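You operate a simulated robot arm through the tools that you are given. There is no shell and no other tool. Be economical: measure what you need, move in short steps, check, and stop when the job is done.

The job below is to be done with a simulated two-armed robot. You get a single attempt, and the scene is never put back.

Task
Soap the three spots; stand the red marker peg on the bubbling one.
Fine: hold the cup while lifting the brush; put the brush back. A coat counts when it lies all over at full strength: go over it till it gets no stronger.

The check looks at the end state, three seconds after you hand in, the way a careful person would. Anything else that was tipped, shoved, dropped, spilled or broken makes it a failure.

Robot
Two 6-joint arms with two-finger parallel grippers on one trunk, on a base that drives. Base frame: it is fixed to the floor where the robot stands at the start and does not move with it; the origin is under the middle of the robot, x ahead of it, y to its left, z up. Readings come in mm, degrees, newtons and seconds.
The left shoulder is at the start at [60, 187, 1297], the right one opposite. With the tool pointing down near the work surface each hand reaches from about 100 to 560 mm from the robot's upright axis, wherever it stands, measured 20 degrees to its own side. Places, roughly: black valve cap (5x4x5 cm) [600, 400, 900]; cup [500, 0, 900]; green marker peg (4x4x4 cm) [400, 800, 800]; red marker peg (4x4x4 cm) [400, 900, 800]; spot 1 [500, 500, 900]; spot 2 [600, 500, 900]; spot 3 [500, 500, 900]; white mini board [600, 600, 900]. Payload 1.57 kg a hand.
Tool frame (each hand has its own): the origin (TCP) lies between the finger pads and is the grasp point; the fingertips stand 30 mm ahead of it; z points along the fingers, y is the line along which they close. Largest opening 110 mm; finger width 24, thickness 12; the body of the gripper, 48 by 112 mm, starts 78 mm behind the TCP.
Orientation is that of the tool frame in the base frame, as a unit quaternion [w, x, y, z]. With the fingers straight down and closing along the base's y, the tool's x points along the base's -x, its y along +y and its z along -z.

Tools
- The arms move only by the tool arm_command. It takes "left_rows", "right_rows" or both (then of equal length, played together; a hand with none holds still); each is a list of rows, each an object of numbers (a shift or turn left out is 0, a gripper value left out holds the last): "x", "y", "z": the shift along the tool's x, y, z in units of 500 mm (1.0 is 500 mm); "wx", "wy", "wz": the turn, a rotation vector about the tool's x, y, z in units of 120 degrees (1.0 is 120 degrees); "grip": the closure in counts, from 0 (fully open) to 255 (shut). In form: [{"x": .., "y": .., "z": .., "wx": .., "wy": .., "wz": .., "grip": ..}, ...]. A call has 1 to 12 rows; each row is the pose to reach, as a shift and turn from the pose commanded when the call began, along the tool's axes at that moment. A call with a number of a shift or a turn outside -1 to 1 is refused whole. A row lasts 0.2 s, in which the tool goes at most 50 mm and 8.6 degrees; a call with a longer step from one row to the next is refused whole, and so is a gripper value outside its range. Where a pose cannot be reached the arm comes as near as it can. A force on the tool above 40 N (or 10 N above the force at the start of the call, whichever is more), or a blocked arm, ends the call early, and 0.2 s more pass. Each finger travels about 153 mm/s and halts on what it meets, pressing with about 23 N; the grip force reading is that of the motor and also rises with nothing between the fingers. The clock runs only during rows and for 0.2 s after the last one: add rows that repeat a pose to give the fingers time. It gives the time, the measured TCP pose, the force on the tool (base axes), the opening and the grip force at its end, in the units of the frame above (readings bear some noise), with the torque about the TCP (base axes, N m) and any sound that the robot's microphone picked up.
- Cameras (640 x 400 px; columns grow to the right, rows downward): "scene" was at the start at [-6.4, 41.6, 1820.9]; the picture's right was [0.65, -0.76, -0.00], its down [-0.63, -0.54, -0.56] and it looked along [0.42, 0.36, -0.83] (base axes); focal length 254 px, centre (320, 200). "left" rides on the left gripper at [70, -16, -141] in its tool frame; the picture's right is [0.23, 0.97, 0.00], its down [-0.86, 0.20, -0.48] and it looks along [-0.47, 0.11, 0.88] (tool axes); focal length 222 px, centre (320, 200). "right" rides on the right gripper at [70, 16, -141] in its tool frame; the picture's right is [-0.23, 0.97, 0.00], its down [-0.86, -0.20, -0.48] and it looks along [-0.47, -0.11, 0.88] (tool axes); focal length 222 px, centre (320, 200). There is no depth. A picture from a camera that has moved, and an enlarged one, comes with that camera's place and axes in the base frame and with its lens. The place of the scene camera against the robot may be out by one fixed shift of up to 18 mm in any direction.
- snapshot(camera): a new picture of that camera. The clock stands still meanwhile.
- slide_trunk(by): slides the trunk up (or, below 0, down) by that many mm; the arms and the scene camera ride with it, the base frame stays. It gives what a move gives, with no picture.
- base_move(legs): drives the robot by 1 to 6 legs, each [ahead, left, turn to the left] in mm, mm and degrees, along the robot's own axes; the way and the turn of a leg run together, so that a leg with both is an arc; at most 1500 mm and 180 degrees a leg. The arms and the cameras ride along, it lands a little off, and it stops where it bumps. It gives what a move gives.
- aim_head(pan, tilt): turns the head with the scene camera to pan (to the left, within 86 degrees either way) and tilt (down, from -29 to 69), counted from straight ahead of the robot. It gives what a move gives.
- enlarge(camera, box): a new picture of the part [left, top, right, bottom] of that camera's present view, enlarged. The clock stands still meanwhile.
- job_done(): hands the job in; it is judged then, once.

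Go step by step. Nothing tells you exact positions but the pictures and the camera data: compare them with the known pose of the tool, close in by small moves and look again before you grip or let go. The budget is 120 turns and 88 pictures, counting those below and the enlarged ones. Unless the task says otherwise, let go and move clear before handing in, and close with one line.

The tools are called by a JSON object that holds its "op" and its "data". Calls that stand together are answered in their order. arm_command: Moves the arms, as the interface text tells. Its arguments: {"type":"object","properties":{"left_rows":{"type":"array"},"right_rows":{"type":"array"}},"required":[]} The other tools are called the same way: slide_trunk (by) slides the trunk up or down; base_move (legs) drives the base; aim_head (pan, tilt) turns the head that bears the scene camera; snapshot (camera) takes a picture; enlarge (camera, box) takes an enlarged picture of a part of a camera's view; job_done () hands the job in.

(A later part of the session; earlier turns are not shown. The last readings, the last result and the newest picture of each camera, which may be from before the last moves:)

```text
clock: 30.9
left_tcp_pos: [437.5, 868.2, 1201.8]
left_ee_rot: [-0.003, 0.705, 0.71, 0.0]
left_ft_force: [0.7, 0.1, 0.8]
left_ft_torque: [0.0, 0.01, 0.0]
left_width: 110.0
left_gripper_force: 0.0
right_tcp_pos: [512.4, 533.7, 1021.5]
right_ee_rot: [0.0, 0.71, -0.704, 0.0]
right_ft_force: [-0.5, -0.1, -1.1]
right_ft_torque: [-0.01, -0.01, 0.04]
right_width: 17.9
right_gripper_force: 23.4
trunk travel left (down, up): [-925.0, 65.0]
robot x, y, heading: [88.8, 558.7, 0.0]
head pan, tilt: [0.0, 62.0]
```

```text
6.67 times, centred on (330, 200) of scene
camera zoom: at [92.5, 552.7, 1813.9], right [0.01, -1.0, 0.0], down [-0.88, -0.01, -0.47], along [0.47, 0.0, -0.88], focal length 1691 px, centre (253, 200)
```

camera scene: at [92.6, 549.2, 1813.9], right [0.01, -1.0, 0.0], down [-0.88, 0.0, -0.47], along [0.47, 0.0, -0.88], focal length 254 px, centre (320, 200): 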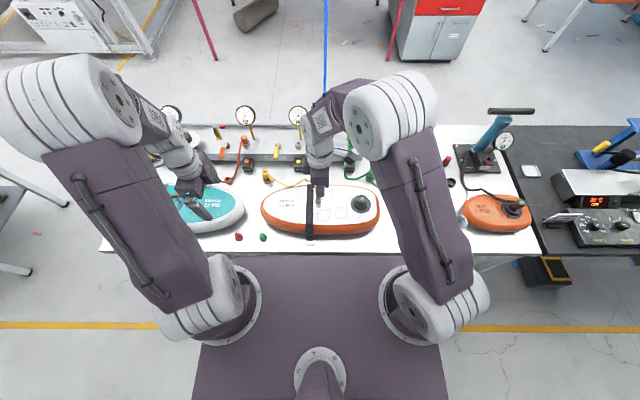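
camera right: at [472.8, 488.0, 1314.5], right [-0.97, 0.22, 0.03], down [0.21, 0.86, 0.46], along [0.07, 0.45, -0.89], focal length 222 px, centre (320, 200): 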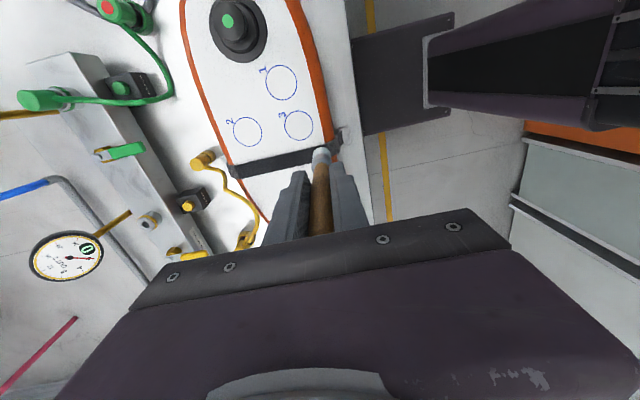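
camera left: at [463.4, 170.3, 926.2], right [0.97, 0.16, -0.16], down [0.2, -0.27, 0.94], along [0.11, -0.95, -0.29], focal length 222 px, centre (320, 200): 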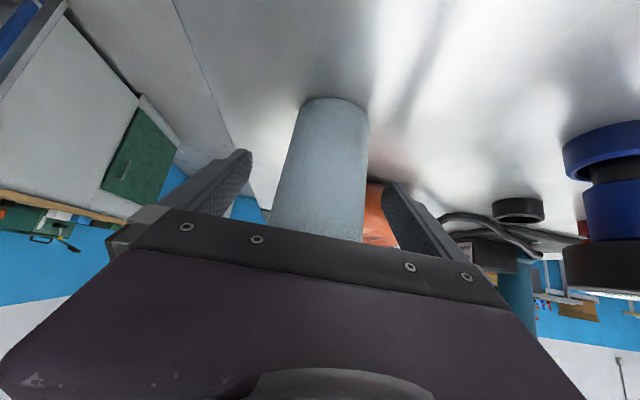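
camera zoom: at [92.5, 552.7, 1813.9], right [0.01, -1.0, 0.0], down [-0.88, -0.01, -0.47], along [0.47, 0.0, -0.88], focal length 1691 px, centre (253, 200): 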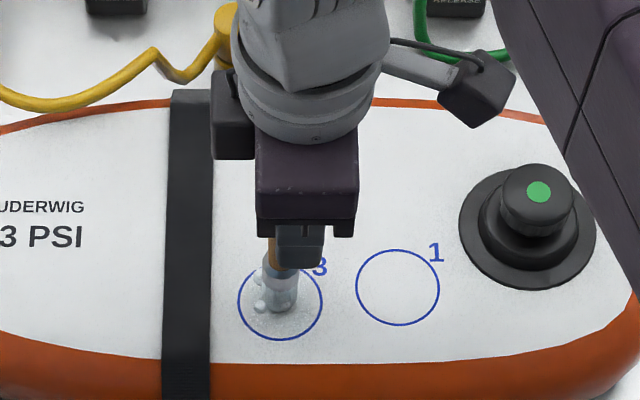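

Marks are showing, but contact was light. I'll lower by 2.5 mm and run the outer ring.

{"op": "arm_command", "data": {"right_rows": [{"z": 0.005}, {"x": 0.044, "z": 0.005}, {"x": 0.031, "y": 0.031, "z": 0.005}, {"y": 0.044, "z": 0.005}, {"x": -0.031, "y": 0.031, "z": 0.005}, {"x": -0.044, "z": 0.005}, {"x": -0.031, "y": -0.031, "z": 0.005}, {"y": -0.044, "z": 0.005}, {"x": 0.031, "y": -0.031, "z": 0.005}, {"x": 0.044, "z": 0.005}, {"x": 0.02, "y": 0.0, "z": 0.005}, {"z": 0.005}]}}

{"op": "arm_command", "data": {"right_rows": [{"x": 0.022, "y": 0.0}, {"x": 0.011, "y": 0.019}, {"x": -0.011, "y": 0.019}, {"x": -0.022, "y": 0.0}, {"x": -0.011, "y": -0.019}, {"x": 0.011, "y": -0.019}, {"x": 0.022, "y": 0.0}, {}, {"z": -0.03}, {"x": 0.04, "z": -0.1}, {"x": 0.12, "z": -0.13}]}}

{"op": "enlarge", "data": {"camera": "right", "box": [240, 80, 400, 200]}}

{"op": "enlarge", "data": {"camera": "scene", "box": [290, 170, 370, 230]}}

```text
clock: 33.5
left_tcp_pos: [435.6, 868.2, 1201.9]
left_ee_rot: [-0.002, 0.705, 0.71, -0.001]
left_ft_force: [0.4, -0.4, -0.2]
left_ft_torque: [0.0, 0.02, 0.03]
left_width: 109.9
left_gripper_force: 0.1
right_tcp_pos: [512.5, 533.7, 1019.4]
right_ee_rot: [0.0, 0.709, -0.705, 0.0]
right_ft_force: [0.1, 0.0, -0.1]
right_ft_torque: [-0.01, -0.04, 0.03]
right_width: 17.6
right_gripper_force: 23.5
trunk travel left (down, up): [-925.0, 65.0]
robot x, y, heading: [90.0, 559.1, 0.2]
head pan, tilt: [0.0, 62.0]
```

```text
clock: 36.0
left_tcp_pos: [436.0, 865.3, 1200.9]
left_ee_rot: [-0.004, 0.705, 0.71, 0.0]
left_ft_force: [0.6, -0.1, 0.4]
left_ft_torque: [0.03, 0.01, -0.02]
left_width: 110.2
left_gripper_force: 0.2
right_tcp_pos: [511.9, 472.0, 1084.9]
right_ee_rot: [-0.001, 0.709, -0.705, 0.0]
right_ft_force: [0.1, -1.1, 0.0]
right_ft_torque: [0.0, -0.03, -0.01]
right_width: 17.5
right_gripper_force: 23.2
trunk travel left (down, up): [-925.0, 65.0]
robot x, y, heading: [88.7, 555.5, 0.6]
head pan, tilt: [0.0, 62.0]
```

```text
3.33 times, centred on (320, 140) of right
camera zoom: at [495.8, 402.0, 1225.8], right [-0.98, 0.22, 0.0], down [0.19, 0.86, 0.48], along [0.1, 0.47, -0.88], focal length 740 px, centre (320, 400)
```

zoom: 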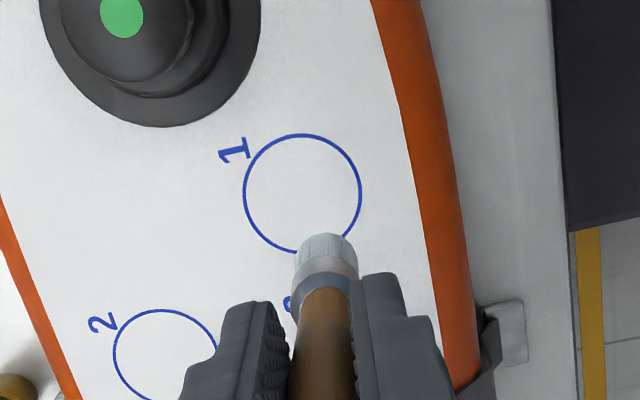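

```text
6.67 times, centred on (330, 200) of scene
camera zoom: at [92.3, 548.9, 1813.9], right [0.01, -1.0, 0.0], down [-0.88, 0.0, -0.47], along [0.47, 0.0, -0.88], focal length 1691 px, centre (253, 200)
```

zoom: 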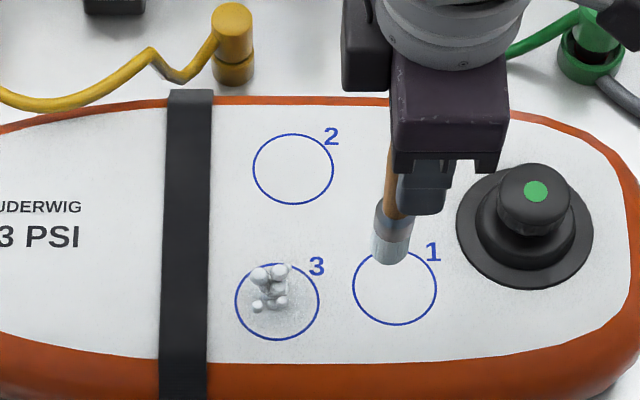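

Bubbles appear on spot 3, so that's the leak. I need to see how strong the coat is there.

{"op": "enlarge", "data": {"camera": "scene", "box": [308, 195, 356, 225]}}

```text
13.33 times, centred on (332, 210) of scene
camera zoom: at [92.3, 548.9, 1813.9], right [0.01, -1.0, 0.0], down [-0.88, 0.0, -0.47], along [0.47, 0.0, -0.88], focal length 3381 px, centre (160, 67)
```

zoom: 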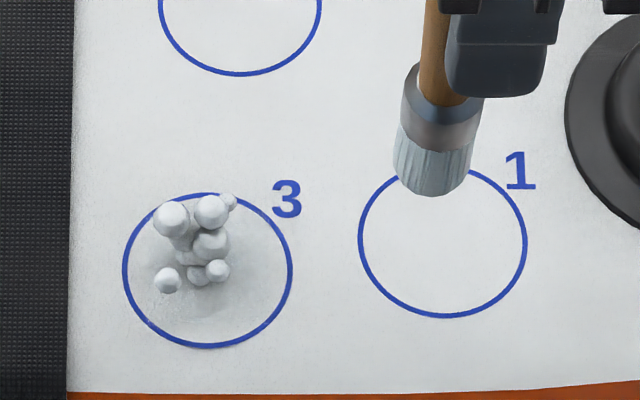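

The coat on 3 is only partial, so contact must have been too light. I'll move over spot 1 and probe for firm contact in small steps.

{"op": "arm_command", "data": {"right_rows": [{"x": 0.013, "y": -0.019, "z": 0.06}, {"x": 0.013, "y": -0.019, "z": 0.11}, {"x": 0.013, "y": -0.019, "z": 0.13}, {"x": 0.013, "y": -0.019, "z": 0.13}]}}

{"op": "arm_command", "data": {"right_rows": [{"z": 0.004}, {"z": 0.008}]}}

{"op": "arm_command", "data": {"right_rows": [{"z": 0.003}, {"z": 0.006}]}}

```text
clock: 37.0
left_tcp_pos: [436.2, 868.0, 1202.5]
left_ee_rot: [-0.004, 0.705, 0.709, -0.001]
left_ft_force: [0.7, -0.5, 0.6]
left_ft_torque: [0.01, -0.02, 0.0]
left_width: 110.1
left_gripper_force: 0.2
right_tcp_pos: [522.9, 467.5, 1020.0]
right_ee_rot: [0.0, 0.71, -0.704, 0.0]
right_ft_force: [0.0, -0.2, -0.5]
right_ft_torque: [-0.02, -0.01, 0.01]
right_width: 17.7
right_gripper_force: 22.9
trunk travel left (down, up): [-925.0, 65.0]
robot x, y, heading: [87.1, 557.5, 0.2]
head pan, tilt: [0.0, 62.0]
```

```text
clock: 37.5
left_tcp_pos: [433.2, 868.3, 1203.3]
left_ee_rot: [-0.003, 0.705, 0.709, -0.001]
left_ft_force: [-0.7, 0.1, 0.6]
left_ft_torque: [-0.03, 0.0, 0.01]
left_width: 109.9
left_gripper_force: 0.0
right_tcp_pos: [521.5, 469.2, 1018.5]
right_ee_rot: [-0.002, 0.709, -0.706, 0.001]
right_ft_force: [1.3, -0.4, 24.4]
right_ft_torque: [0.11, -0.08, -0.02]
right_width: 17.8
right_gripper_force: 23.1
trunk travel left (down, up): [-925.0, 65.0]
robot x, y, heading: [86.6, 555.2, 0.5]
head pan, tilt: [0.0, 62.0]
```

```text
clock: 38.1
left_tcp_pos: [434.5, 867.8, 1202.6]
left_ee_rot: [-0.002, 0.704, 0.71, 0.0]
left_ft_force: [0.8, 0.6, -0.3]
left_ft_torque: [0.0, 0.0, 0.01]
left_width: 109.9
left_gripper_force: 0.0
right_tcp_pos: [520.8, 468.0, 1014.1]
right_ee_rot: [-0.001, 0.709, -0.705, 0.001]
right_ft_force: [1.8, 0.3, 24.6]
right_ft_torque: [0.16, -0.15, -0.03]
right_width: 17.8
right_gripper_force: 23.2
trunk travel left (down, up): [-925.0, 65.0]
robot x, y, heading: [87.5, 556.1, 0.2]
head pan, tilt: [0.0, 62.0]
```

The brush slips in the grip at about 24 N, so contact is stiff and now sits at about z 1014. I'll ease up half a millimetre and scrub spot 1 in both rings.

{"op": "arm_command", "data": {"right_rows": [{"x": 0.004, "y": -0.002, "z": -0.001}, {"x": 0.026, "y": -0.002, "z": -0.001}, {"x": 0.015, "y": 0.017, "z": -0.001}, {"x": -0.007, "y": 0.017, "z": -0.001}, {"x": -0.018, "y": -0.002, "z": -0.001}, {"x": -0.007, "y": -0.021, "z": -0.001}, {"x": 0.015, "y": -0.021, "z": -0.001}, {"x": 0.026, "y": -0.002, "z": -0.001}, {"x": 0.004, "y": -0.002, "z": -0.001}]}}

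{"op": "enlarge", "data": {"camera": "scene", "box": [308, 185, 372, 225]}}

{"op": "enlarge", "data": {"camera": "right", "box": [260, 80, 380, 180]}}

```text
clock: 40.1
left_tcp_pos: [435.5, 866.3, 1201.4]
left_ee_rot: [-0.003, 0.705, 0.709, -0.001]
left_ft_force: [0.0, 0.1, -0.3]
left_ft_torque: [0.0, 0.01, 0.03]
left_width: 109.9
left_gripper_force: 0.0
right_tcp_pos: [522.9, 465.4, 1012.2]
right_ee_rot: [0.001, 0.709, -0.705, 0.0]
right_ft_force: [-0.4, -0.8, 1.5]
right_ft_torque: [-0.12, 0.02, 0.04]
right_width: 17.6
right_gripper_force: 23.4
trunk travel left (down, up): [-925.0, 65.0]
robot x, y, heading: [87.4, 555.0, 0.5]
head pan, tilt: [0.0, 62.0]
```

```text
10.00 times, centred on (340, 205) of scene
camera zoom: at [91.9, 552.0, 1813.9], right [0.01, -1.0, 0.0], down [-0.88, -0.01, -0.47], along [0.47, 0.0, -0.88], focal length 2536 px, centre (120, 150)
```

zoom: 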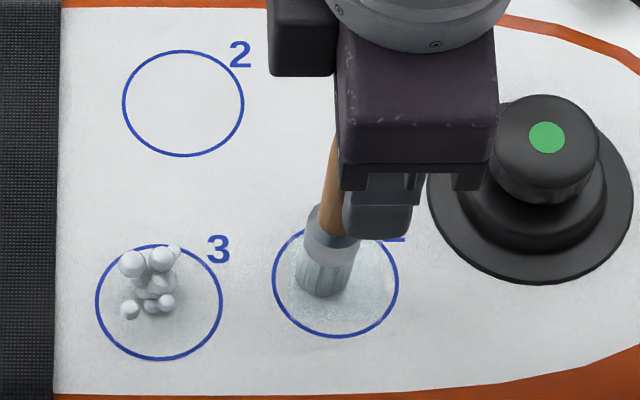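

```text
4.00 times, centred on (320, 130) of right
camera zoom: at [505.8, 395.1, 1153.7], right [-0.98, 0.22, 0.0], down [0.19, 0.86, 0.48], along [0.11, 0.47, -0.88], focal length 888 px, centre (320, 480)
```

zoom: 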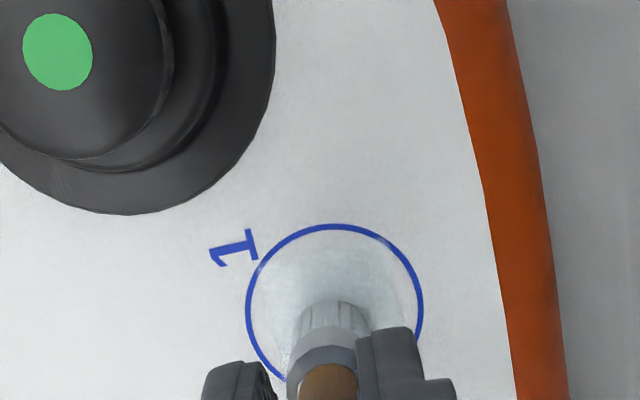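

Spot 1 is taking the coat, a bluish film. I'll go on with the outer ring, shifted 4 mm toward −y, pressing slightly more.

{"op": "arm_command", "data": {"right_rows": [{"x": 0.008, "z": 0.002}, {"x": 0.048, "z": 0.002}, {"x": 0.036, "y": 0.028, "z": 0.002}, {"x": 0.008, "y": 0.04, "z": 0.002}, {"x": -0.02, "y": 0.028, "z": 0.002}, {"x": -0.032, "z": 0.002}, {"x": -0.02, "y": -0.028, "z": 0.002}, {"x": 0.008, "y": -0.04, "z": 0.002}, {"x": 0.036, "y": -0.028, "z": 0.002}, {"x": 0.048, "z": 0.002}, {"x": 0.028, "z": 0.002}, {"x": 0.008, "z": 0.002}]}}

{"op": "arm_command", "data": {"right_rows": [{"x": 0.022}, {"x": 0.011, "y": 0.019}, {"x": -0.011, "y": 0.019}, {"x": -0.022}, {"x": -0.011, "y": -0.019}, {"x": 0.011, "y": -0.019}, {"x": 0.022}, {}, {"z": -0.05}]}}

{"op": "enlarge", "data": {"camera": "scene", "box": [308, 185, 372, 225]}}

{"op": "enlarge", "data": {"camera": "right", "box": [260, 80, 380, 180]}}

```text
clock: 42.8
left_tcp_pos: [435.3, 868.0, 1201.5]
left_ee_rot: [-0.003, 0.705, 0.71, -0.001]
left_ft_force: [-0.1, -0.1, 0.4]
left_ft_torque: [-0.03, 0.03, 0.02]
left_width: 110.0
left_gripper_force: 0.1
right_tcp_pos: [522.2, 461.7, 1011.3]
right_ee_rot: [-0.001, 0.709, -0.706, -0.001]
right_ft_force: [0.0, -3.1, 9.1]
right_ft_torque: [-0.33, 0.04, -0.01]
right_width: 17.8
right_gripper_force: 22.9
trunk travel left (down, up): [-925.0, 65.0]
robot x, y, heading: [90.5, 555.5, 0.5]
head pan, tilt: [0.0, 62.0]
```

```text
clock: 44.8
left_tcp_pos: [436.0, 867.1, 1203.3]
left_ee_rot: [-0.003, 0.704, 0.71, -0.001]
left_ft_force: [1.2, 0.4, -0.1]
left_ft_torque: [0.02, -0.01, -0.01]
left_width: 109.9
left_gripper_force: 0.0
right_tcp_pos: [522.4, 461.3, 1036.9]
right_ee_rot: [0.0, 0.71, -0.704, -0.001]
right_ft_force: [-0.4, -1.0, 0.6]
right_ft_torque: [0.02, -0.01, 0.0]
right_width: 17.5
right_gripper_force: 23.4
trunk travel left (down, up): [-925.0, 65.0]
robot x, y, heading: [85.8, 560.6, 0.7]
head pan, tilt: [0.0, 62.0]
```

```text
10.00 times, centred on (340, 205) of scene
camera zoom: at [91.9, 551.7, 1813.9], right [0.01, -1.0, 0.0], down [-0.88, -0.01, -0.47], along [0.47, 0.0, -0.88], focal length 2536 px, centre (120, 150)
```

zoom: 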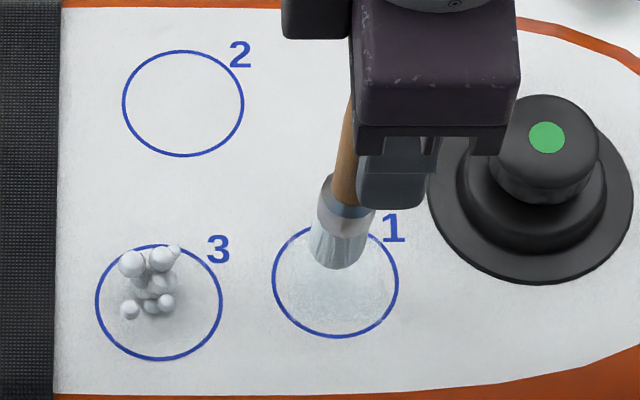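

```text
4.00 times, centred on (320, 130) of right
camera zoom: at [506.1, 392.0, 1177.8], right [-0.98, 0.22, 0.0], down [0.19, 0.86, 0.48], along [0.11, 0.47, -0.88], focal length 888 px, centre (320, 480)
```

zoom: 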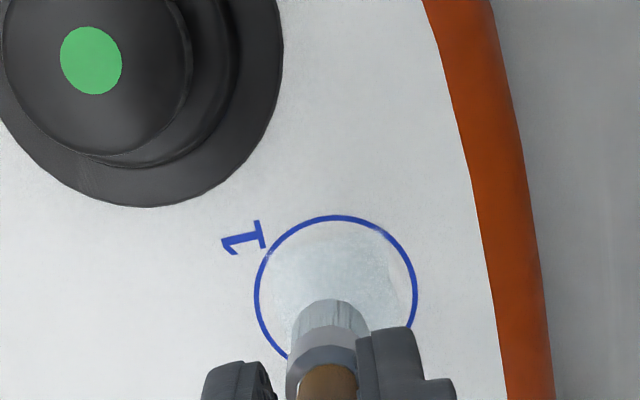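

The brush leans in the grip (tip about 13 mm +y), so the coat is landing off-centre. I'll tilt the hand to set the brush upright and move over spot 2, which also uncovers spot 1.

{"op": "arm_command", "data": {"right_rows": [{"x": -0.03, "y": -0.03, "z": -0.026, "wx": 0.004, "wy": 0.015}, {"x": -0.075, "y": -0.08, "z": -0.026, "wx": 0.008, "wy": 0.03}, {"x": -0.11, "y": -0.12, "z": -0.026, "wx": 0.012, "wy": 0.045}, {"x": -0.144, "y": -0.156, "z": -0.026, "wx": 0.015, "wy": 0.062}, {"x": -0.144, "y": -0.156, "z": -0.026, "wx": 0.015, "wy": 0.062}]}}

{"op": "enlarge", "data": {"camera": "scene", "box": [308, 177, 372, 225]}}

{"op": "enlarge", "data": {"camera": "right", "box": [200, 60, 400, 200]}}

```text
clock: 46.0
left_tcp_pos: [435.7, 867.5, 1202.0]
left_ee_rot: [-0.003, 0.705, 0.709, -0.001]
left_ft_force: [0.3, 0.2, -0.6]
left_ft_torque: [0.0, 0.0, -0.03]
left_width: 109.9
left_gripper_force: 0.0
right_tcp_pos: [600.9, 534.6, 1049.7]
right_ee_rot: [0.035, 0.708, -0.703, 0.057]
right_ft_force: [0.3, 0.2, 0.1]
right_ft_torque: [-0.02, 0.01, -0.02]
right_width: 17.7
right_gripper_force: 23.3
trunk travel left (down, up): [-925.0, 65.0]
robot x, y, heading: [89.0, 558.4, -0.0]
head pan, tilt: [0.0, 62.0]
```

```text
8.33 times, centred on (340, 201) of scene
camera zoom: at [92.5, 551.9, 1813.9], right [0.01, -1.0, 0.0], down [-0.88, -0.01, -0.47], along [0.47, 0.0, -0.88], focal length 2113 px, centre (153, 192)
```

zoom: 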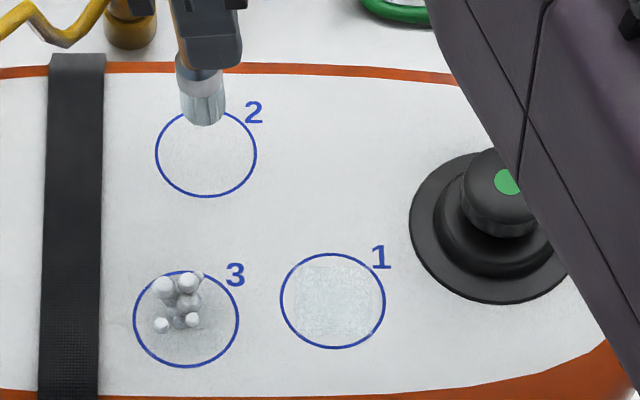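

```text
2.86 times, centred on (300, 130) of right
camera zoom: at [579.5, 484.0, 1197.8], right [-0.97, 0.22, -0.06], down [0.18, 0.91, 0.37], along [0.13, 0.35, -0.93], focal length 635 px, centre (377, 400)
```

zoom: 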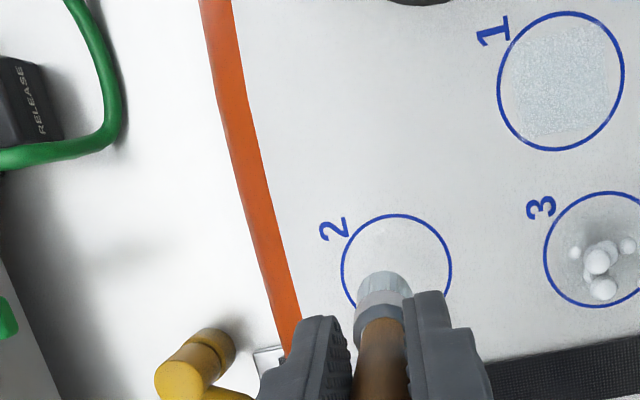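

The spot's coat shows as a speckled square patch inside circle 1. I'll look closer at its evenness.

{"op": "enlarge", "data": {"camera": "scene", "box": [330, 197, 354, 215]}}

{"op": "enlarge", "data": {"camera": "right", "box": [350, 60, 430, 170]}}

```text
16.00 times, centred on (342, 206) of scene
camera zoom: at [92.5, 551.9, 1813.9], right [0.01, -1.0, 0.0], down [-0.88, -0.01, -0.47], along [0.47, 0.0, -0.88], focal length 4058 px, centre (-32, 104)
```

zoom: 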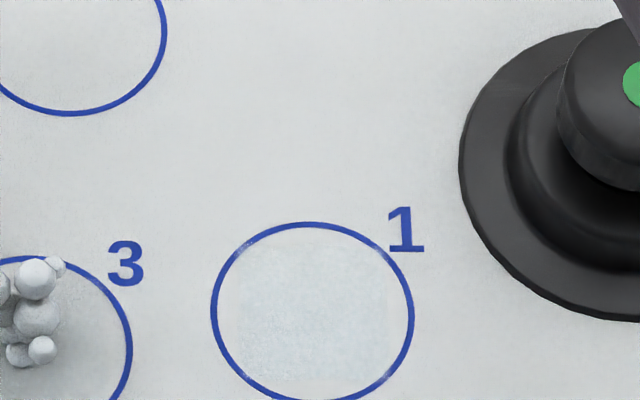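

```text
3.64 times, centred on (390, 115) of right
camera zoom: at [579.5, 484.0, 1197.8], right [-0.97, 0.22, -0.06], down [0.18, 0.91, 0.37], along [0.13, 0.35, -0.93], focal length 808 px, centre (66, 509)
```

zoom: 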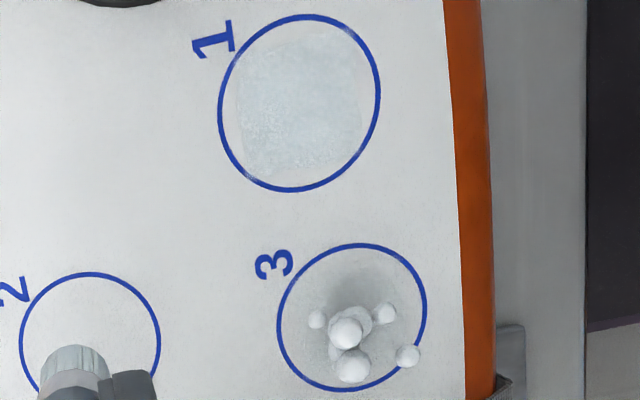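

From the right camera the coat is easy to judge. Now I'll lower onto spot 2 with the upright brush and probe in 1–2 mm steps.

{"op": "arm_command", "data": {"right_rows": [{"x": -0.002, "y": 0.003, "z": 0.05}, {"x": -0.003, "y": 0.004, "z": 0.07}, {"x": -0.003, "y": 0.004, "z": 0.07}]}}

{"op": "arm_command", "data": {"right_rows": [{"z": 0.002}, {"z": 0.003}]}}

{"op": "arm_command", "data": {"right_rows": [{"z": 0.002}, {"z": 0.003}]}}

```text
clock: 46.8
left_tcp_pos: [435.4, 866.8, 1202.6]
left_ee_rot: [-0.003, 0.705, 0.709, 0.0]
left_ft_force: [0.6, -0.1, 0.0]
left_ft_torque: [0.02, -0.02, 0.03]
left_width: 110.1
left_gripper_force: 0.2
right_tcp_pos: [599.7, 531.4, 1015.0]
right_ee_rot: [0.035, 0.708, -0.703, 0.056]
right_ft_force: [0.3, 0.3, -0.6]
right_ft_torque: [0.01, -0.04, 0.0]
right_width: 17.6
right_gripper_force: 23.0
trunk travel left (down, up): [-925.0, 65.0]
robot x, y, heading: [87.1, 556.4, 0.5]
head pan, tilt: [0.0, 62.0]
```

```text
clock: 47.4
left_tcp_pos: [435.3, 867.1, 1201.6]
left_ee_rot: [-0.003, 0.705, 0.709, 0.0]
left_ft_force: [-0.4, 0.2, 0.1]
left_ft_torque: [-0.03, 0.02, 0.0]
left_width: 110.0
left_gripper_force: 0.0
right_tcp_pos: [599.0, 530.8, 1012.9]
right_ee_rot: [0.034, 0.708, -0.703, 0.057]
right_ft_force: [0.4, -0.6, -0.1]
right_ft_torque: [-0.01, 0.0, 0.0]
right_width: 17.4
right_gripper_force: 23.3
trunk travel left (down, up): [-925.0, 65.0]
robot x, y, heading: [87.1, 554.7, 0.5]
head pan, tilt: [0.0, 62.0]
```

```text
clock: 48.0
left_tcp_pos: [434.6, 866.6, 1203.2]
left_ee_rot: [-0.002, 0.705, 0.709, 0.0]
left_ft_force: [-0.5, -0.1, -0.4]
left_ft_torque: [-0.03, -0.01, -0.01]
left_width: 109.9
left_gripper_force: 0.0
right_tcp_pos: [598.9, 530.7, 1012.9]
right_ee_rot: [0.033, 0.708, -0.703, 0.058]
right_ft_force: [-0.2, -0.2, 8.8]
right_ft_torque: [0.03, -0.03, 0.03]
right_width: 17.7
right_gripper_force: 22.8
trunk travel left (down, up): [-925.0, 65.0]
robot x, y, heading: [87.5, 555.7, 0.3]
head pan, tilt: [0.0, 62.0]
```

8.8 N of contact on spot 2 is a good pressure. I'll do a raster scrub over the square.

{"op": "arm_command", "data": {"right_rows": [{"x": 0.0277, "y": 0.0302, "z": 0.0032}, {"x": 0.0279, "y": -0.0297, "z": 0.0051}, {"x": 0.0101, "y": -0.0299, "z": 0.0027}, {"x": 0.0098, "y": 0.0301, "z": 0.0009}, {"x": -0.0101, "y": 0.0299, "z": -0.0017}, {"x": -0.0098, "y": -0.0301, "z": 0.0001}, {"x": -0.0276, "y": -0.0302, "z": -0.0022}, {"x": -0.0279, "y": 0.0297, "z": -0.0041}, {"x": -0.0278, "y": 0.0097, "z": -0.0035}, {"x": 0.0277, "y": 0.0103, "z": 0.0038}, {"x": 0.0278, "y": -0.0097, "z": 0.0045}, {"x": -0.0277, "y": -0.0103, "z": -0.0028}]}}

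{"op": "enlarge", "data": {"camera": "right", "box": [260, 70, 380, 170]}}

```text
clock: 50.5
left_tcp_pos: [437.4, 869.3, 1202.9]
left_ee_rot: [-0.003, 0.705, 0.709, -0.001]
left_ft_force: [0.0, 0.5, 0.2]
left_ft_torque: [-0.03, 0.0, 0.02]
left_width: 109.9
left_gripper_force: 0.0
right_tcp_pos: [604.8, 546.0, 1011.6]
right_ee_rot: [0.035, 0.707, -0.704, 0.057]
right_ft_force: [0.1, -1.5, 3.7]
right_ft_torque: [-0.07, -0.04, 0.0]
right_width: 17.7
right_gripper_force: 23.1
trunk travel left (down, up): [-925.0, 65.0]
robot x, y, heading: [85.3, 553.5, 0.3]
head pan, tilt: [0.0, 62.0]
```

```text
4.00 times, centred on (320, 120) of right
camera zoom: at [583.4, 494.9, 1160.4], right [-0.97, 0.22, -0.06], down [0.18, 0.91, 0.37], along [0.14, 0.35, -0.93], focal length 888 px, centre (320, 520)
```

zoom: 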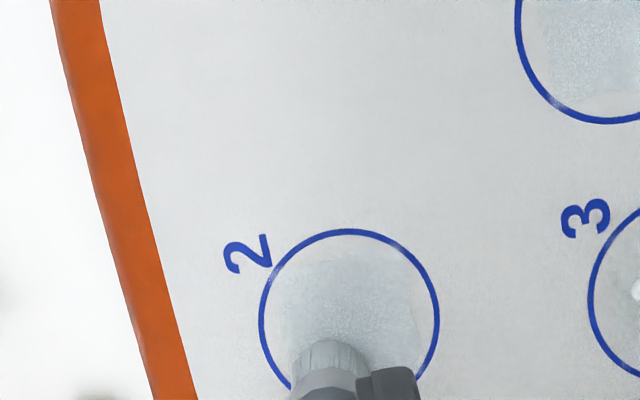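

The spot 2 coat is building evenly. Second pass in the opposite direction, then a lift to inspect.

{"op": "arm_command", "data": {"right_rows": [{"x": 0.0001, "y": -0.02, "z": 0.0011}, {"x": -0.0002, "y": 0.04, "z": -0.0008}, {"x": 0.0157, "y": 0.0401, "z": 0.0013}, {"x": 0.016, "y": -0.0198, "z": 0.0032}, {"x": 0.0318, "y": -0.0197, "z": 0.0053}, {"x": 0.0315, "y": 0.0402, "z": 0.0034}, {"x": 0.0474, "y": 0.0404, "z": 0.0055}, {"x": 0.0477, "y": -0.0195, "z": 0.0074}, {"x": 0.0615, "y": -0.0194, "z": 0.0092}, {"x": 0.0612, "y": 0.0405, "z": 0.0073}, {"x": 0.0277, "y": 0.0102, "z": 0.0038}, {"x": 0.0277, "y": 0.0102, "z": -0.08}]}}

{"op": "arm_command", "data": {"right_rows": [{"x": -0.05, "z": -0.05}, {"x": -0.11, "z": -0.08}]}}

{"op": "enlarge", "data": {"camera": "right", "box": [250, 30, 410, 150]}}

```text
clock: 53.1
left_tcp_pos: [436.3, 868.0, 1201.5]
left_ee_rot: [-0.003, 0.704, 0.71, 0.001]
left_ft_force: [-0.4, 0.0, 0.4]
left_ft_torque: [0.0, 0.0, -0.02]
left_width: 110.0
left_gripper_force: 0.1
right_tcp_pos: [599.3, 536.9, 1051.5]
right_ee_rot: [0.035, 0.707, -0.704, 0.056]
right_ft_force: [-0.3, -0.2, 0.2]
right_ft_torque: [0.04, 0.0, 0.0]
right_width: 18.1
right_gripper_force: 22.8
trunk travel left (down, up): [-925.0, 65.0]
robot x, y, heading: [85.6, 556.7, 0.3]
head pan, tilt: [0.0, 62.0]
```

```text
clock: 53.8
left_tcp_pos: [436.6, 869.2, 1202.8]
left_ee_rot: [-0.003, 0.704, 0.71, -0.001]
left_ft_force: [-0.4, 1.3, -0.3]
left_ft_torque: [-0.03, -0.03, 0.0]
left_width: 110.1
left_gripper_force: 0.1
right_tcp_pos: [597.4, 596.9, 1085.0]
right_ee_rot: [0.035, 0.707, -0.704, 0.057]
right_ft_force: [-0.8, 0.2, 0.0]
right_ft_torque: [-0.02, 0.02, 0.01]
right_width: 17.9
right_gripper_force: 23.3
trunk travel left (down, up): [-925.0, 65.0]
robot x, y, heading: [86.9, 555.4, 0.3]
head pan, tilt: [0.0, 62.0]
```

```text
3.33 times, centred on (330, 90) of right
camera zoom: at [575.7, 545.9, 1234.2], right [-0.97, 0.22, -0.06], down [0.18, 0.91, 0.37], along [0.13, 0.35, -0.93], focal length 740 px, centre (287, 567)
```

zoom: 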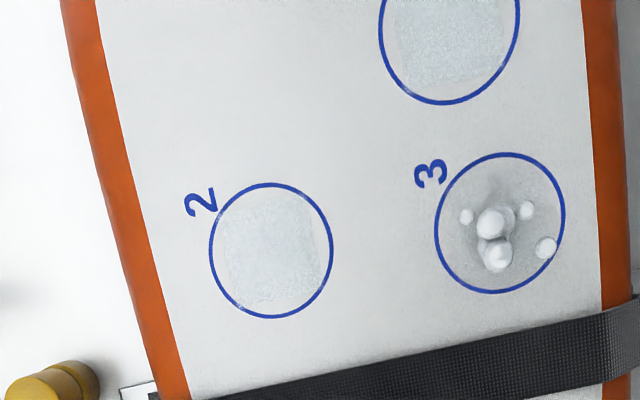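

Spot 2's square looks evenly coated. One closer look to judge its edges and corners.

{"op": "enlarge", "data": {"camera": "right", "box": [296, 80, 356, 130]}}

{"op": "enlarge", "data": {"camera": "right", "box": [340, 15, 412, 75]}}

```text
8.00 times, centred on (326, 105) of right
camera zoom: at [575.7, 545.9, 1234.2], right [-0.97, 0.22, -0.06], down [0.18, 0.91, 0.37], along [0.13, 0.35, -0.93], focal length 1777 px, centre (272, 960)
```

zoom: 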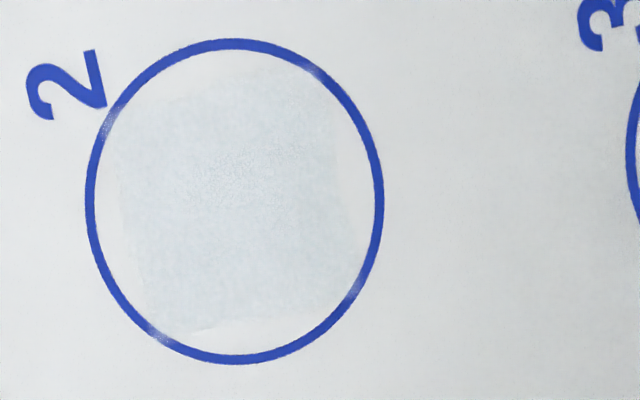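

```text
6.67 times, centred on (376, 45) of right
camera zoom: at [575.7, 545.9, 1234.2], right [-0.97, 0.22, -0.06], down [0.18, 0.91, 0.37], along [0.13, 0.35, -0.93], focal length 1481 px, centre (-53, 1233)
```

zoom: 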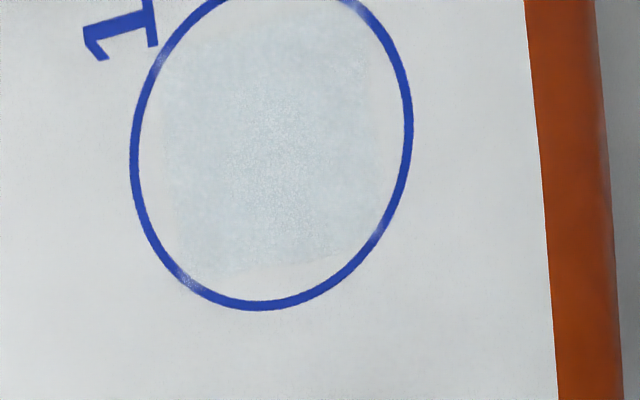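

Spots 1 and 2 have full squares, and I'll give each a further pass later. Next is spot 3 with the upright brush.

{"op": "arm_command", "data": {"right_rows": [{"x": 0.034, "y": 0.058, "z": 0.026}, {"x": 0.068, "y": 0.117, "z": 0.052}, {"x": 0.101, "y": 0.175, "z": 0.0786}, {"x": 0.096, "y": 0.176, "z": 0.115}, {"x": 0.0914, "y": 0.1773, "z": 0.152}, {"x": 0.0914, "y": 0.1773, "z": 0.152}]}}

{"op": "enlarge", "data": {"camera": "scene", "box": [300, 185, 364, 225]}}

{"op": "enlarge", "data": {"camera": "right", "box": [260, 70, 380, 170]}}

```text
clock: 55.1
left_tcp_pos: [436.2, 866.8, 1203.0]
left_ee_rot: [-0.004, 0.705, 0.71, -0.001]
left_ft_force: [-0.3, 0.6, -0.6]
left_ft_torque: [0.01, -0.03, 0.02]
left_width: 110.1
left_gripper_force: 0.0
right_tcp_pos: [511.2, 539.9, 1012.2]
right_ee_rot: [0.034, 0.707, -0.704, 0.056]
right_ft_force: [0.1, 0.7, -0.4]
right_ft_torque: [0.01, 0.0, -0.01]
right_width: 18.0
right_gripper_force: 23.5
trunk travel left (down, up): [-925.0, 65.0]
robot x, y, heading: [87.0, 555.3, 0.2]
head pan, tilt: [0.0, 62.0]
```

```text
10.00 times, centred on (332, 205) of scene
camera zoom: at [92.0, 551.5, 1813.9], right [0.01, -1.0, 0.0], down [-0.88, -0.01, -0.47], along [0.47, 0.0, -0.88], focal length 2536 px, centre (200, 150)
```

zoom: 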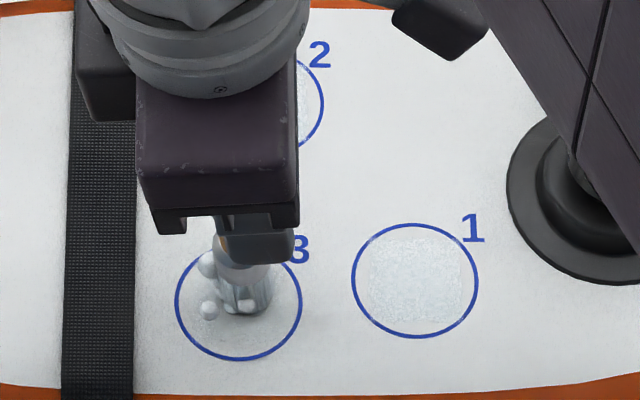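

```text
4.00 times, centred on (320, 120) of right
camera zoom: at [489.7, 488.0, 1161.1], right [-0.97, 0.22, -0.06], down [0.18, 0.91, 0.37], along [0.14, 0.35, -0.93], focal length 888 px, centre (320, 520)
```

zoom: 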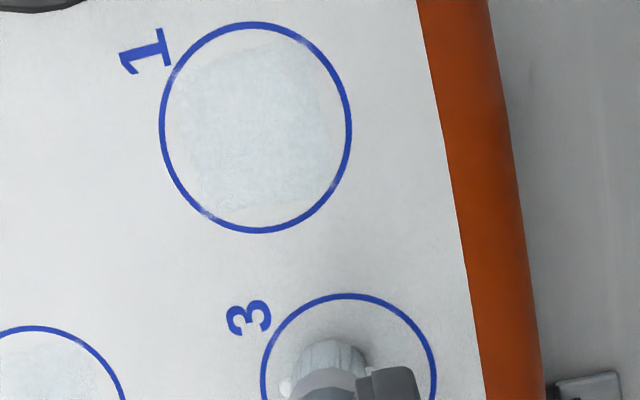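

The brush is over spot 3's centre, within about 3 mm. I'll press in 1 mm steps.

{"op": "arm_command", "data": {"right_rows": [{"x": -0.004, "z": 0.001}, {"x": -0.004, "z": 0.002}]}}

{"op": "arm_command", "data": {"right_rows": [{"z": 0.001}, {"z": 0.002}]}}

```text
clock: 55.8
left_tcp_pos: [435.9, 867.9, 1202.7]
left_ee_rot: [-0.003, 0.705, 0.709, 0.0]
left_ft_force: [0.0, 0.7, 0.1]
left_ft_torque: [0.02, -0.01, 0.01]
left_width: 110.0
left_gripper_force: 0.1
right_tcp_pos: [511.7, 541.7, 1011.7]
right_ee_rot: [0.035, 0.708, -0.703, 0.057]
right_ft_force: [0.9, 0.0, -0.6]
right_ft_torque: [0.01, 0.03, 0.03]
right_width: 17.6
right_gripper_force: 23.0
trunk travel left (down, up): [-925.0, 65.0]
robot x, y, heading: [88.5, 558.0, 0.4]
head pan, tilt: [0.0, 62.0]
```

```text
clock: 56.4
left_tcp_pos: [435.9, 866.9, 1202.8]
left_ee_rot: [-0.003, 0.704, 0.71, 0.0]
left_ft_force: [-0.1, 0.0, -0.5]
left_ft_torque: [0.02, 0.01, 0.04]
left_width: 110.1
left_gripper_force: 0.0
right_tcp_pos: [511.0, 540.6, 1012.4]
right_ee_rot: [0.033, 0.708, -0.703, 0.057]
right_ft_force: [0.0, -0.4, 6.3]
right_ft_torque: [0.02, 0.02, 0.0]
right_width: 17.7
right_gripper_force: 23.2
trunk travel left (down, up): [-925.0, 65.0]
robot x, y, heading: [87.7, 552.2, 0.2]
head pan, tilt: [0.0, 62.0]
```

6.3 N of contact. I'll run the two raster passes on spot 3.

{"op": "arm_command", "data": {"right_rows": [{"x": 0.0277, "y": 0.0302, "z": 0.0037}, {"x": 0.0279, "y": -0.0297, "z": 0.0056}, {"x": 0.0101, "y": -0.0299, "z": 0.0032}, {"x": 0.0098, "y": 0.0301, "z": 0.0014}, {"x": -0.0101, "y": 0.0299, "z": -0.0012}, {"x": -0.0098, "y": -0.0301, "z": 0.0006}, {"x": -0.0276, "y": -0.0302, "z": -0.0017}, {"x": -0.0279, "y": 0.0297, "z": -0.0036}, {"x": -0.0278, "y": 0.0097, "z": -0.003}, {"x": 0.0277, "y": 0.0103, "z": 0.0043}, {"x": 0.0278, "y": -0.0097, "z": 0.005}, {"x": -0.0277, "y": -0.0103, "z": -0.0023}]}}

{"op": "arm_command", "data": {"right_rows": [{"x": 0.0001, "y": -0.02, "z": 0.0011}, {"x": -0.0002, "y": 0.04, "z": -0.0008}, {"x": 0.0157, "y": 0.0401, "z": 0.0013}, {"x": 0.016, "y": -0.0198, "z": 0.0032}, {"x": 0.0318, "y": -0.0197, "z": 0.0053}, {"x": 0.0315, "y": 0.0402, "z": 0.0034}, {"x": 0.0474, "y": 0.0404, "z": 0.0055}, {"x": 0.0477, "y": -0.0195, "z": 0.0074}, {"x": 0.0615, "y": -0.0194, "z": 0.0092}, {"x": 0.0612, "y": 0.0405, "z": 0.0073}, {"x": 0.0277, "y": 0.0102, "z": 0.0038}]}}

{"op": "enlarge", "data": {"camera": "scene", "box": [300, 185, 364, 225]}}

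```text
clock: 59.0
left_tcp_pos: [436.5, 868.1, 1202.0]
left_ee_rot: [-0.002, 0.704, 0.71, -0.001]
left_ft_force: [-0.3, 0.6, -0.3]
left_ft_torque: [-0.02, 0.02, -0.04]
left_width: 110.0
left_gripper_force: 0.1
right_tcp_pos: [516.5, 556.6, 1010.8]
right_ee_rot: [0.035, 0.707, -0.704, 0.056]
right_ft_force: [-0.7, -1.2, 2.5]
right_ft_torque: [-0.15, 0.0, -0.02]
right_width: 17.8
right_gripper_force: 22.7
trunk travel left (down, up): [-925.0, 65.0]
robot x, y, heading: [85.0, 553.2, 0.2]
head pan, tilt: [0.0, 62.0]
```

```text
clock: 61.4
left_tcp_pos: [437.6, 869.1, 1201.4]
left_ee_rot: [-0.003, 0.705, 0.71, 0.0]
left_ft_force: [0.3, 0.5, 0.6]
left_ft_torque: [-0.02, -0.01, 0.01]
left_width: 109.8
left_gripper_force: 0.1
right_tcp_pos: [511.4, 542.9, 1010.5]
right_ee_rot: [0.037, 0.708, -0.703, 0.057]
right_ft_force: [-0.9, -1.0, 3.0]
right_ft_torque: [-0.05, 0.16, 0.02]
right_width: 17.8
right_gripper_force: 23.0
trunk travel left (down, up): [-925.0, 65.0]
robot x, y, heading: [89.9, 554.4, 0.1]
head pan, tilt: [0.0, 62.0]
```

```text
10.00 times, centred on (332, 205) of scene
camera zoom: at [93.4, 552.7, 1813.9], right [0.01, -1.0, 0.0], down [-0.88, -0.01, -0.47], along [0.47, 0.0, -0.88], focal length 2536 px, centre (200, 150)
```

zoom: 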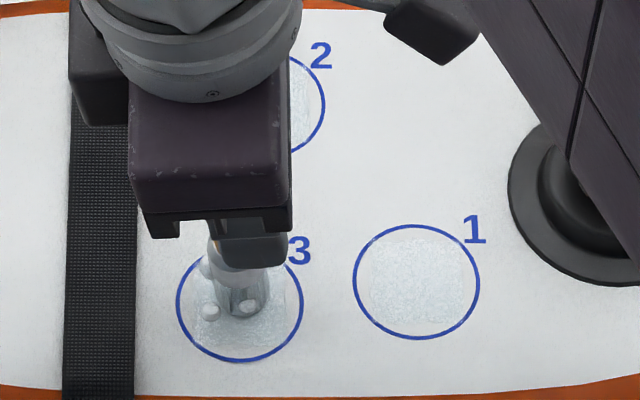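

Spot 3 is taking the coat. One more pass there, then I'll lift and inspect all three.

{"op": "arm_command", "data": {"right_rows": [{"x": 0.0317, "y": 0.0302, "z": 0.0037}, {"x": 0.0319, "y": -0.0297, "z": 0.0056}, {"x": 0.0101, "y": -0.0299, "z": 0.0032}, {"x": 0.0098, "y": 0.0301, "z": 0.0014}, {"x": -0.0101, "y": 0.0299, "z": -0.0012}, {"x": -0.0098, "y": -0.0301, "z": 0.0006}, {"x": -0.0316, "y": -0.0302, "z": -0.0017}, {"x": -0.0319, "y": 0.0297, "z": -0.0036}, {"x": -0.0278, "y": 0.0097, "z": -0.003}, {"x": 0.0277, "y": 0.0103, "z": 0.0043}, {"x": 0.0278, "y": -0.0097, "z": 0.005}, {"x": -0.0277, "y": -0.0103, "z": -0.0023}]}}

{"op": "arm_command", "data": {"right_rows": [{"z": -0.08}, {"x": -0.06, "z": -0.14}, {"x": -0.13, "z": -0.19}, {"x": -0.13, "z": -0.19}]}}

{"op": "enlarge", "data": {"camera": "right", "box": [220, 20, 380, 140]}}

```text
clock: 64.0
left_tcp_pos: [436.8, 868.5, 1202.1]
left_ee_rot: [-0.002, 0.704, 0.71, -0.001]
left_ft_force: [0.2, -0.3, -0.3]
left_ft_torque: [-0.02, -0.08, -0.03]
left_width: 109.9
left_gripper_force: 0.1
right_tcp_pos: [516.9, 556.5, 1010.2]
right_ee_rot: [0.035, 0.708, -0.703, 0.057]
right_ft_force: [1.0, -2.2, 4.3]
right_ft_torque: [-0.13, -0.02, -0.01]
right_width: 17.7
right_gripper_force: 23.2
trunk travel left (down, up): [-925.0, 65.0]
robot x, y, heading: [90.3, 556.5, 0.3]
head pan, tilt: [0.0, 62.0]
```

```text
clock: 65.0
left_tcp_pos: [437.2, 865.5, 1201.0]
left_ee_rot: [-0.004, 0.705, 0.71, 0.0]
left_ft_force: [0.2, 0.6, -0.7]
left_ft_torque: [0.0, 0.01, -0.01]
left_width: 110.0
left_gripper_force: 0.1
right_tcp_pos: [513.7, 631.3, 1096.5]
right_ee_rot: [0.034, 0.708, -0.703, 0.056]
right_ft_force: [0.2, -0.2, -0.4]
right_ft_torque: [0.01, 0.0, 0.02]
right_width: 17.9
right_gripper_force: 23.3
trunk travel left (down, up): [-925.0, 65.0]
robot x, y, heading: [88.2, 556.8, 0.4]
head pan, tilt: [0.0, 62.0]
```

```text
3.33 times, centred on (300, 80) of right
camera zoom: at [492.8, 579.1, 1245.0], right [-0.97, 0.22, -0.06], down [0.18, 0.91, 0.37], along [0.13, 0.35, -0.93], focal length 740 px, centre (387, 600)
```

zoom: 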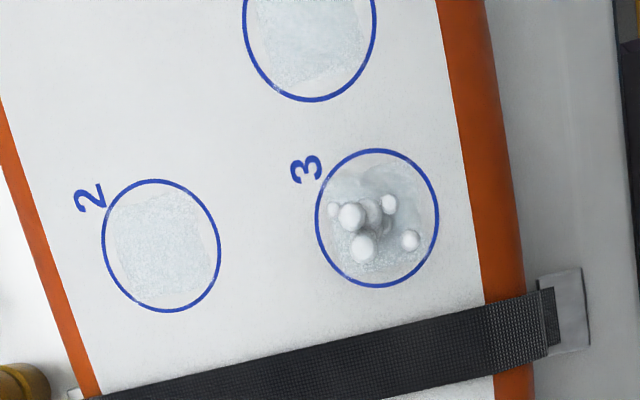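

All three are coated. I'll give spot 1 another pass with the upright brush.

{"op": "arm_command", "data": {"right_rows": [{"x": 0.076, "y": -0.002, "z": 0.033}, {"x": 0.152, "y": -0.004, "z": 0.066}, {"x": 0.228, "y": -0.006, "z": 0.1}, {"x": 0.303, "y": -0.008, "z": 0.133}, {"x": 0.298, "y": -0.007, "z": 0.172}, {"x": 0.293, "y": -0.006, "z": 0.209}, {"x": 0.293, "y": -0.006, "z": 0.209}]}}

{"op": "arm_command", "data": {"right_rows": [{"z": 0.001}, {"z": 0.002}]}}

{"op": "enlarge", "data": {"camera": "scene", "box": [308, 185, 372, 225]}}

```text
clock: 66.5
left_tcp_pos: [436.1, 866.5, 1202.3]
left_ee_rot: [-0.003, 0.704, 0.71, 0.0]
left_ft_force: [0.2, 0.1, -0.1]
left_ft_torque: [0.03, 0.0, -0.03]
left_width: 110.0
left_gripper_force: 0.0
right_tcp_pos: [519.8, 473.5, 1010.0]
right_ee_rot: [0.034, 0.708, -0.703, 0.057]
right_ft_force: [0.4, -0.4, 0.4]
right_ft_torque: [0.02, -0.01, -0.01]
right_width: 17.8
right_gripper_force: 23.1
trunk travel left (down, up): [-925.0, 65.0]
robot x, y, heading: [86.0, 555.4, 0.3]
head pan, tilt: [0.0, 62.0]
```

```text
clock: 67.2
left_tcp_pos: [435.7, 868.7, 1202.6]
left_ee_rot: [-0.003, 0.705, 0.709, -0.001]
left_ft_force: [-0.2, 0.6, -1.1]
left_ft_torque: [-0.02, 0.0, -0.04]
left_width: 110.2
left_gripper_force: 0.0
right_tcp_pos: [519.6, 473.2, 1009.5]
right_ee_rot: [0.034, 0.708, -0.703, 0.058]
right_ft_force: [0.2, 0.1, 4.9]
right_ft_torque: [0.07, 0.03, 0.02]
right_width: 17.9
right_gripper_force: 23.3
trunk travel left (down, up): [-925.0, 65.0]
robot x, y, heading: [90.8, 554.8, 0.3]
head pan, tilt: [0.0, 62.0]
```

```text
10.00 times, centred on (340, 205) of scene
camera zoom: at [91.4, 551.5, 1814.0], right [0.01, -1.0, 0.0], down [-0.88, -0.01, -0.47], along [0.47, 0.0, -0.88], focal length 2536 px, centre (120, 150)
```

zoom: 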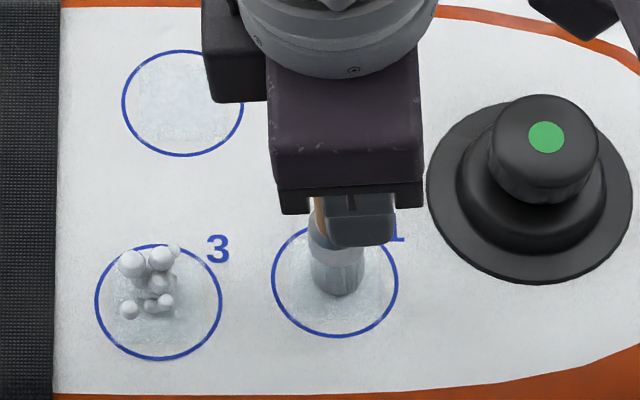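

Centred on spot 1 with 4.9 N. Running both raster passes.

{"op": "arm_command", "data": {"right_rows": [{"x": 0.0317, "y": 0.0302, "z": 0.0037}, {"x": 0.0319, "y": -0.0297, "z": 0.0056}, {"x": 0.0101, "y": -0.0299, "z": 0.0032}, {"x": 0.0098, "y": 0.0301, "z": 0.0014}, {"x": -0.0101, "y": 0.0299, "z": -0.0012}, {"x": -0.0098, "y": -0.0301, "z": 0.0006}, {"x": -0.0316, "y": -0.0302, "z": -0.0017}, {"x": -0.0319, "y": 0.0297, "z": -0.0036}, {"x": -0.0278, "y": 0.0097, "z": -0.003}, {"x": 0.0277, "y": 0.0103, "z": 0.0043}, {"x": 0.0278, "y": -0.0097, "z": 0.005}, {"x": -0.0277, "y": -0.0103, "z": -0.0023}]}}

{"op": "arm_command", "data": {"right_rows": [{"x": 0.0001, "y": -0.02, "z": 0.0011}, {"x": -0.0002, "y": 0.04, "z": -0.0008}, {"x": 0.0157, "y": 0.0401, "z": 0.0013}, {"x": 0.016, "y": -0.0198, "z": 0.0032}, {"x": 0.0318, "y": -0.0197, "z": 0.0053}, {"x": 0.0315, "y": 0.0402, "z": 0.0034}, {"x": 0.0474, "y": 0.0404, "z": 0.0055}, {"x": 0.0477, "y": -0.0195, "z": 0.0074}, {"x": 0.0615, "y": -0.0194, "z": 0.0092}, {"x": 0.0612, "y": 0.0405, "z": 0.0073}, {"x": 0.0277, "y": 0.0102, "z": 0.0038}, {"x": 0.0227, "y": 0.0102, "z": -0.08}]}}

```text
clock: 69.8
left_tcp_pos: [435.9, 868.3, 1201.8]
left_ee_rot: [-0.002, 0.705, 0.709, -0.002]
left_ft_force: [0.9, 0.5, -0.1]
left_ft_torque: [-0.02, 0.01, 0.03]
left_width: 110.1
left_gripper_force: 0.1
right_tcp_pos: [523.8, 488.9, 1008.9]
right_ee_rot: [0.034, 0.707, -0.704, 0.058]
right_ft_force: [0.1, -1.2, 3.0]
right_ft_torque: [-0.13, -0.03, 0.01]
right_width: 17.7
right_gripper_force: 23.0
trunk travel left (down, up): [-925.0, 65.0]
robot x, y, heading: [86.9, 556.7, 0.1]
head pan, tilt: [0.0, 62.0]
```

```text
clock: 72.3
left_tcp_pos: [435.9, 867.2, 1201.5]
left_ee_rot: [-0.002, 0.705, 0.709, -0.001]
left_ft_force: [0.0, -1.1, 0.1]
left_ft_torque: [0.01, 0.0, 0.01]
left_width: 109.8
left_gripper_force: 0.2
right_tcp_pos: [518.3, 480.1, 1050.3]
right_ee_rot: [0.035, 0.707, -0.704, 0.056]
right_ft_force: [0.0, 0.6, -0.1]
right_ft_torque: [0.01, 0.0, -0.03]
right_width: 17.8
right_gripper_force: 23.2
trunk travel left (down, up): [-925.0, 65.0]
robot x, y, heading: [87.5, 551.8, 0.2]
head pan, tilt: [0.0, 62.0]
```

Now an extra pass on spot 2, with a look at spot 1 on the way.

{"op": "arm_command", "data": {"right_rows": [{"x": -0.033, "y": -0.054, "z": -0.003}, {"x": -0.067, "y": -0.108, "z": -0.005}, {"x": -0.1003, "y": -0.1622, "z": -0.008}, {"x": -0.105, "y": -0.161, "z": 0.035}, {"x": -0.111, "y": -0.16, "z": 0.072}, {"x": -0.111, "y": -0.16, "z": 0.072}]}}

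{"op": "arm_command", "data": {"right_rows": [{"z": 0.001}, {"z": 0.002}]}}

{"op": "enlarge", "data": {"camera": "scene", "box": [308, 185, 372, 225]}}

```text
clock: 73.8
left_tcp_pos: [435.9, 867.6, 1202.1]
left_ee_rot: [-0.003, 0.704, 0.71, -0.001]
left_ft_force: [0.4, 0.6, 0.2]
left_ft_torque: [-0.02, 0.0, 0.01]
left_width: 109.9
left_gripper_force: 0.0
right_tcp_pos: [599.7, 531.2, 1009.6]
right_ee_rot: [0.034, 0.707, -0.704, 0.057]
right_ft_force: [0.0, 0.2, -1.2]
right_ft_torque: [0.0, 0.01, -0.03]
right_width: 17.7
right_gripper_force: 23.3
trunk travel left (down, up): [-925.0, 65.0]
robot x, y, heading: [89.2, 555.5, 0.4]
head pan, tilt: [0.0, 62.0]
```

```text
clock: 74.3
left_tcp_pos: [436.2, 867.4, 1201.8]
left_ee_rot: [-0.003, 0.705, 0.709, -0.001]
left_ft_force: [0.2, 0.0, 0.1]
left_ft_torque: [-0.01, 0.03, 0.02]
left_width: 110.1
left_gripper_force: 0.0
right_tcp_pos: [601.0, 532.1, 1009.8]
right_ee_rot: [0.033, 0.706, -0.705, 0.058]
right_ft_force: [-0.7, 0.1, 2.5]
right_ft_torque: [-0.04, -0.05, 0.0]
right_width: 17.6
right_gripper_force: 23.0
trunk travel left (down, up): [-925.0, 65.0]
robot x, y, heading: [85.5, 555.0, 0.2]
head pan, tilt: [0.0, 62.0]
```

```text
10.00 times, centred on (340, 205) of scene
camera zoom: at [92.1, 551.6, 1814.0], right [0.01, -1.0, 0.0], down [-0.88, -0.01, -0.47], along [0.47, 0.0, -0.88], focal length 2536 px, centre (120, 150)
```

zoom: 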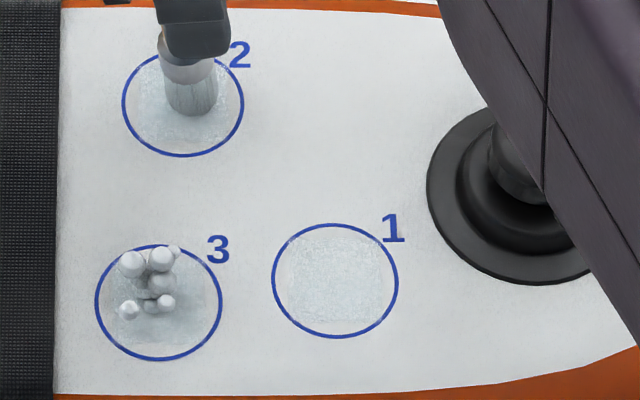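

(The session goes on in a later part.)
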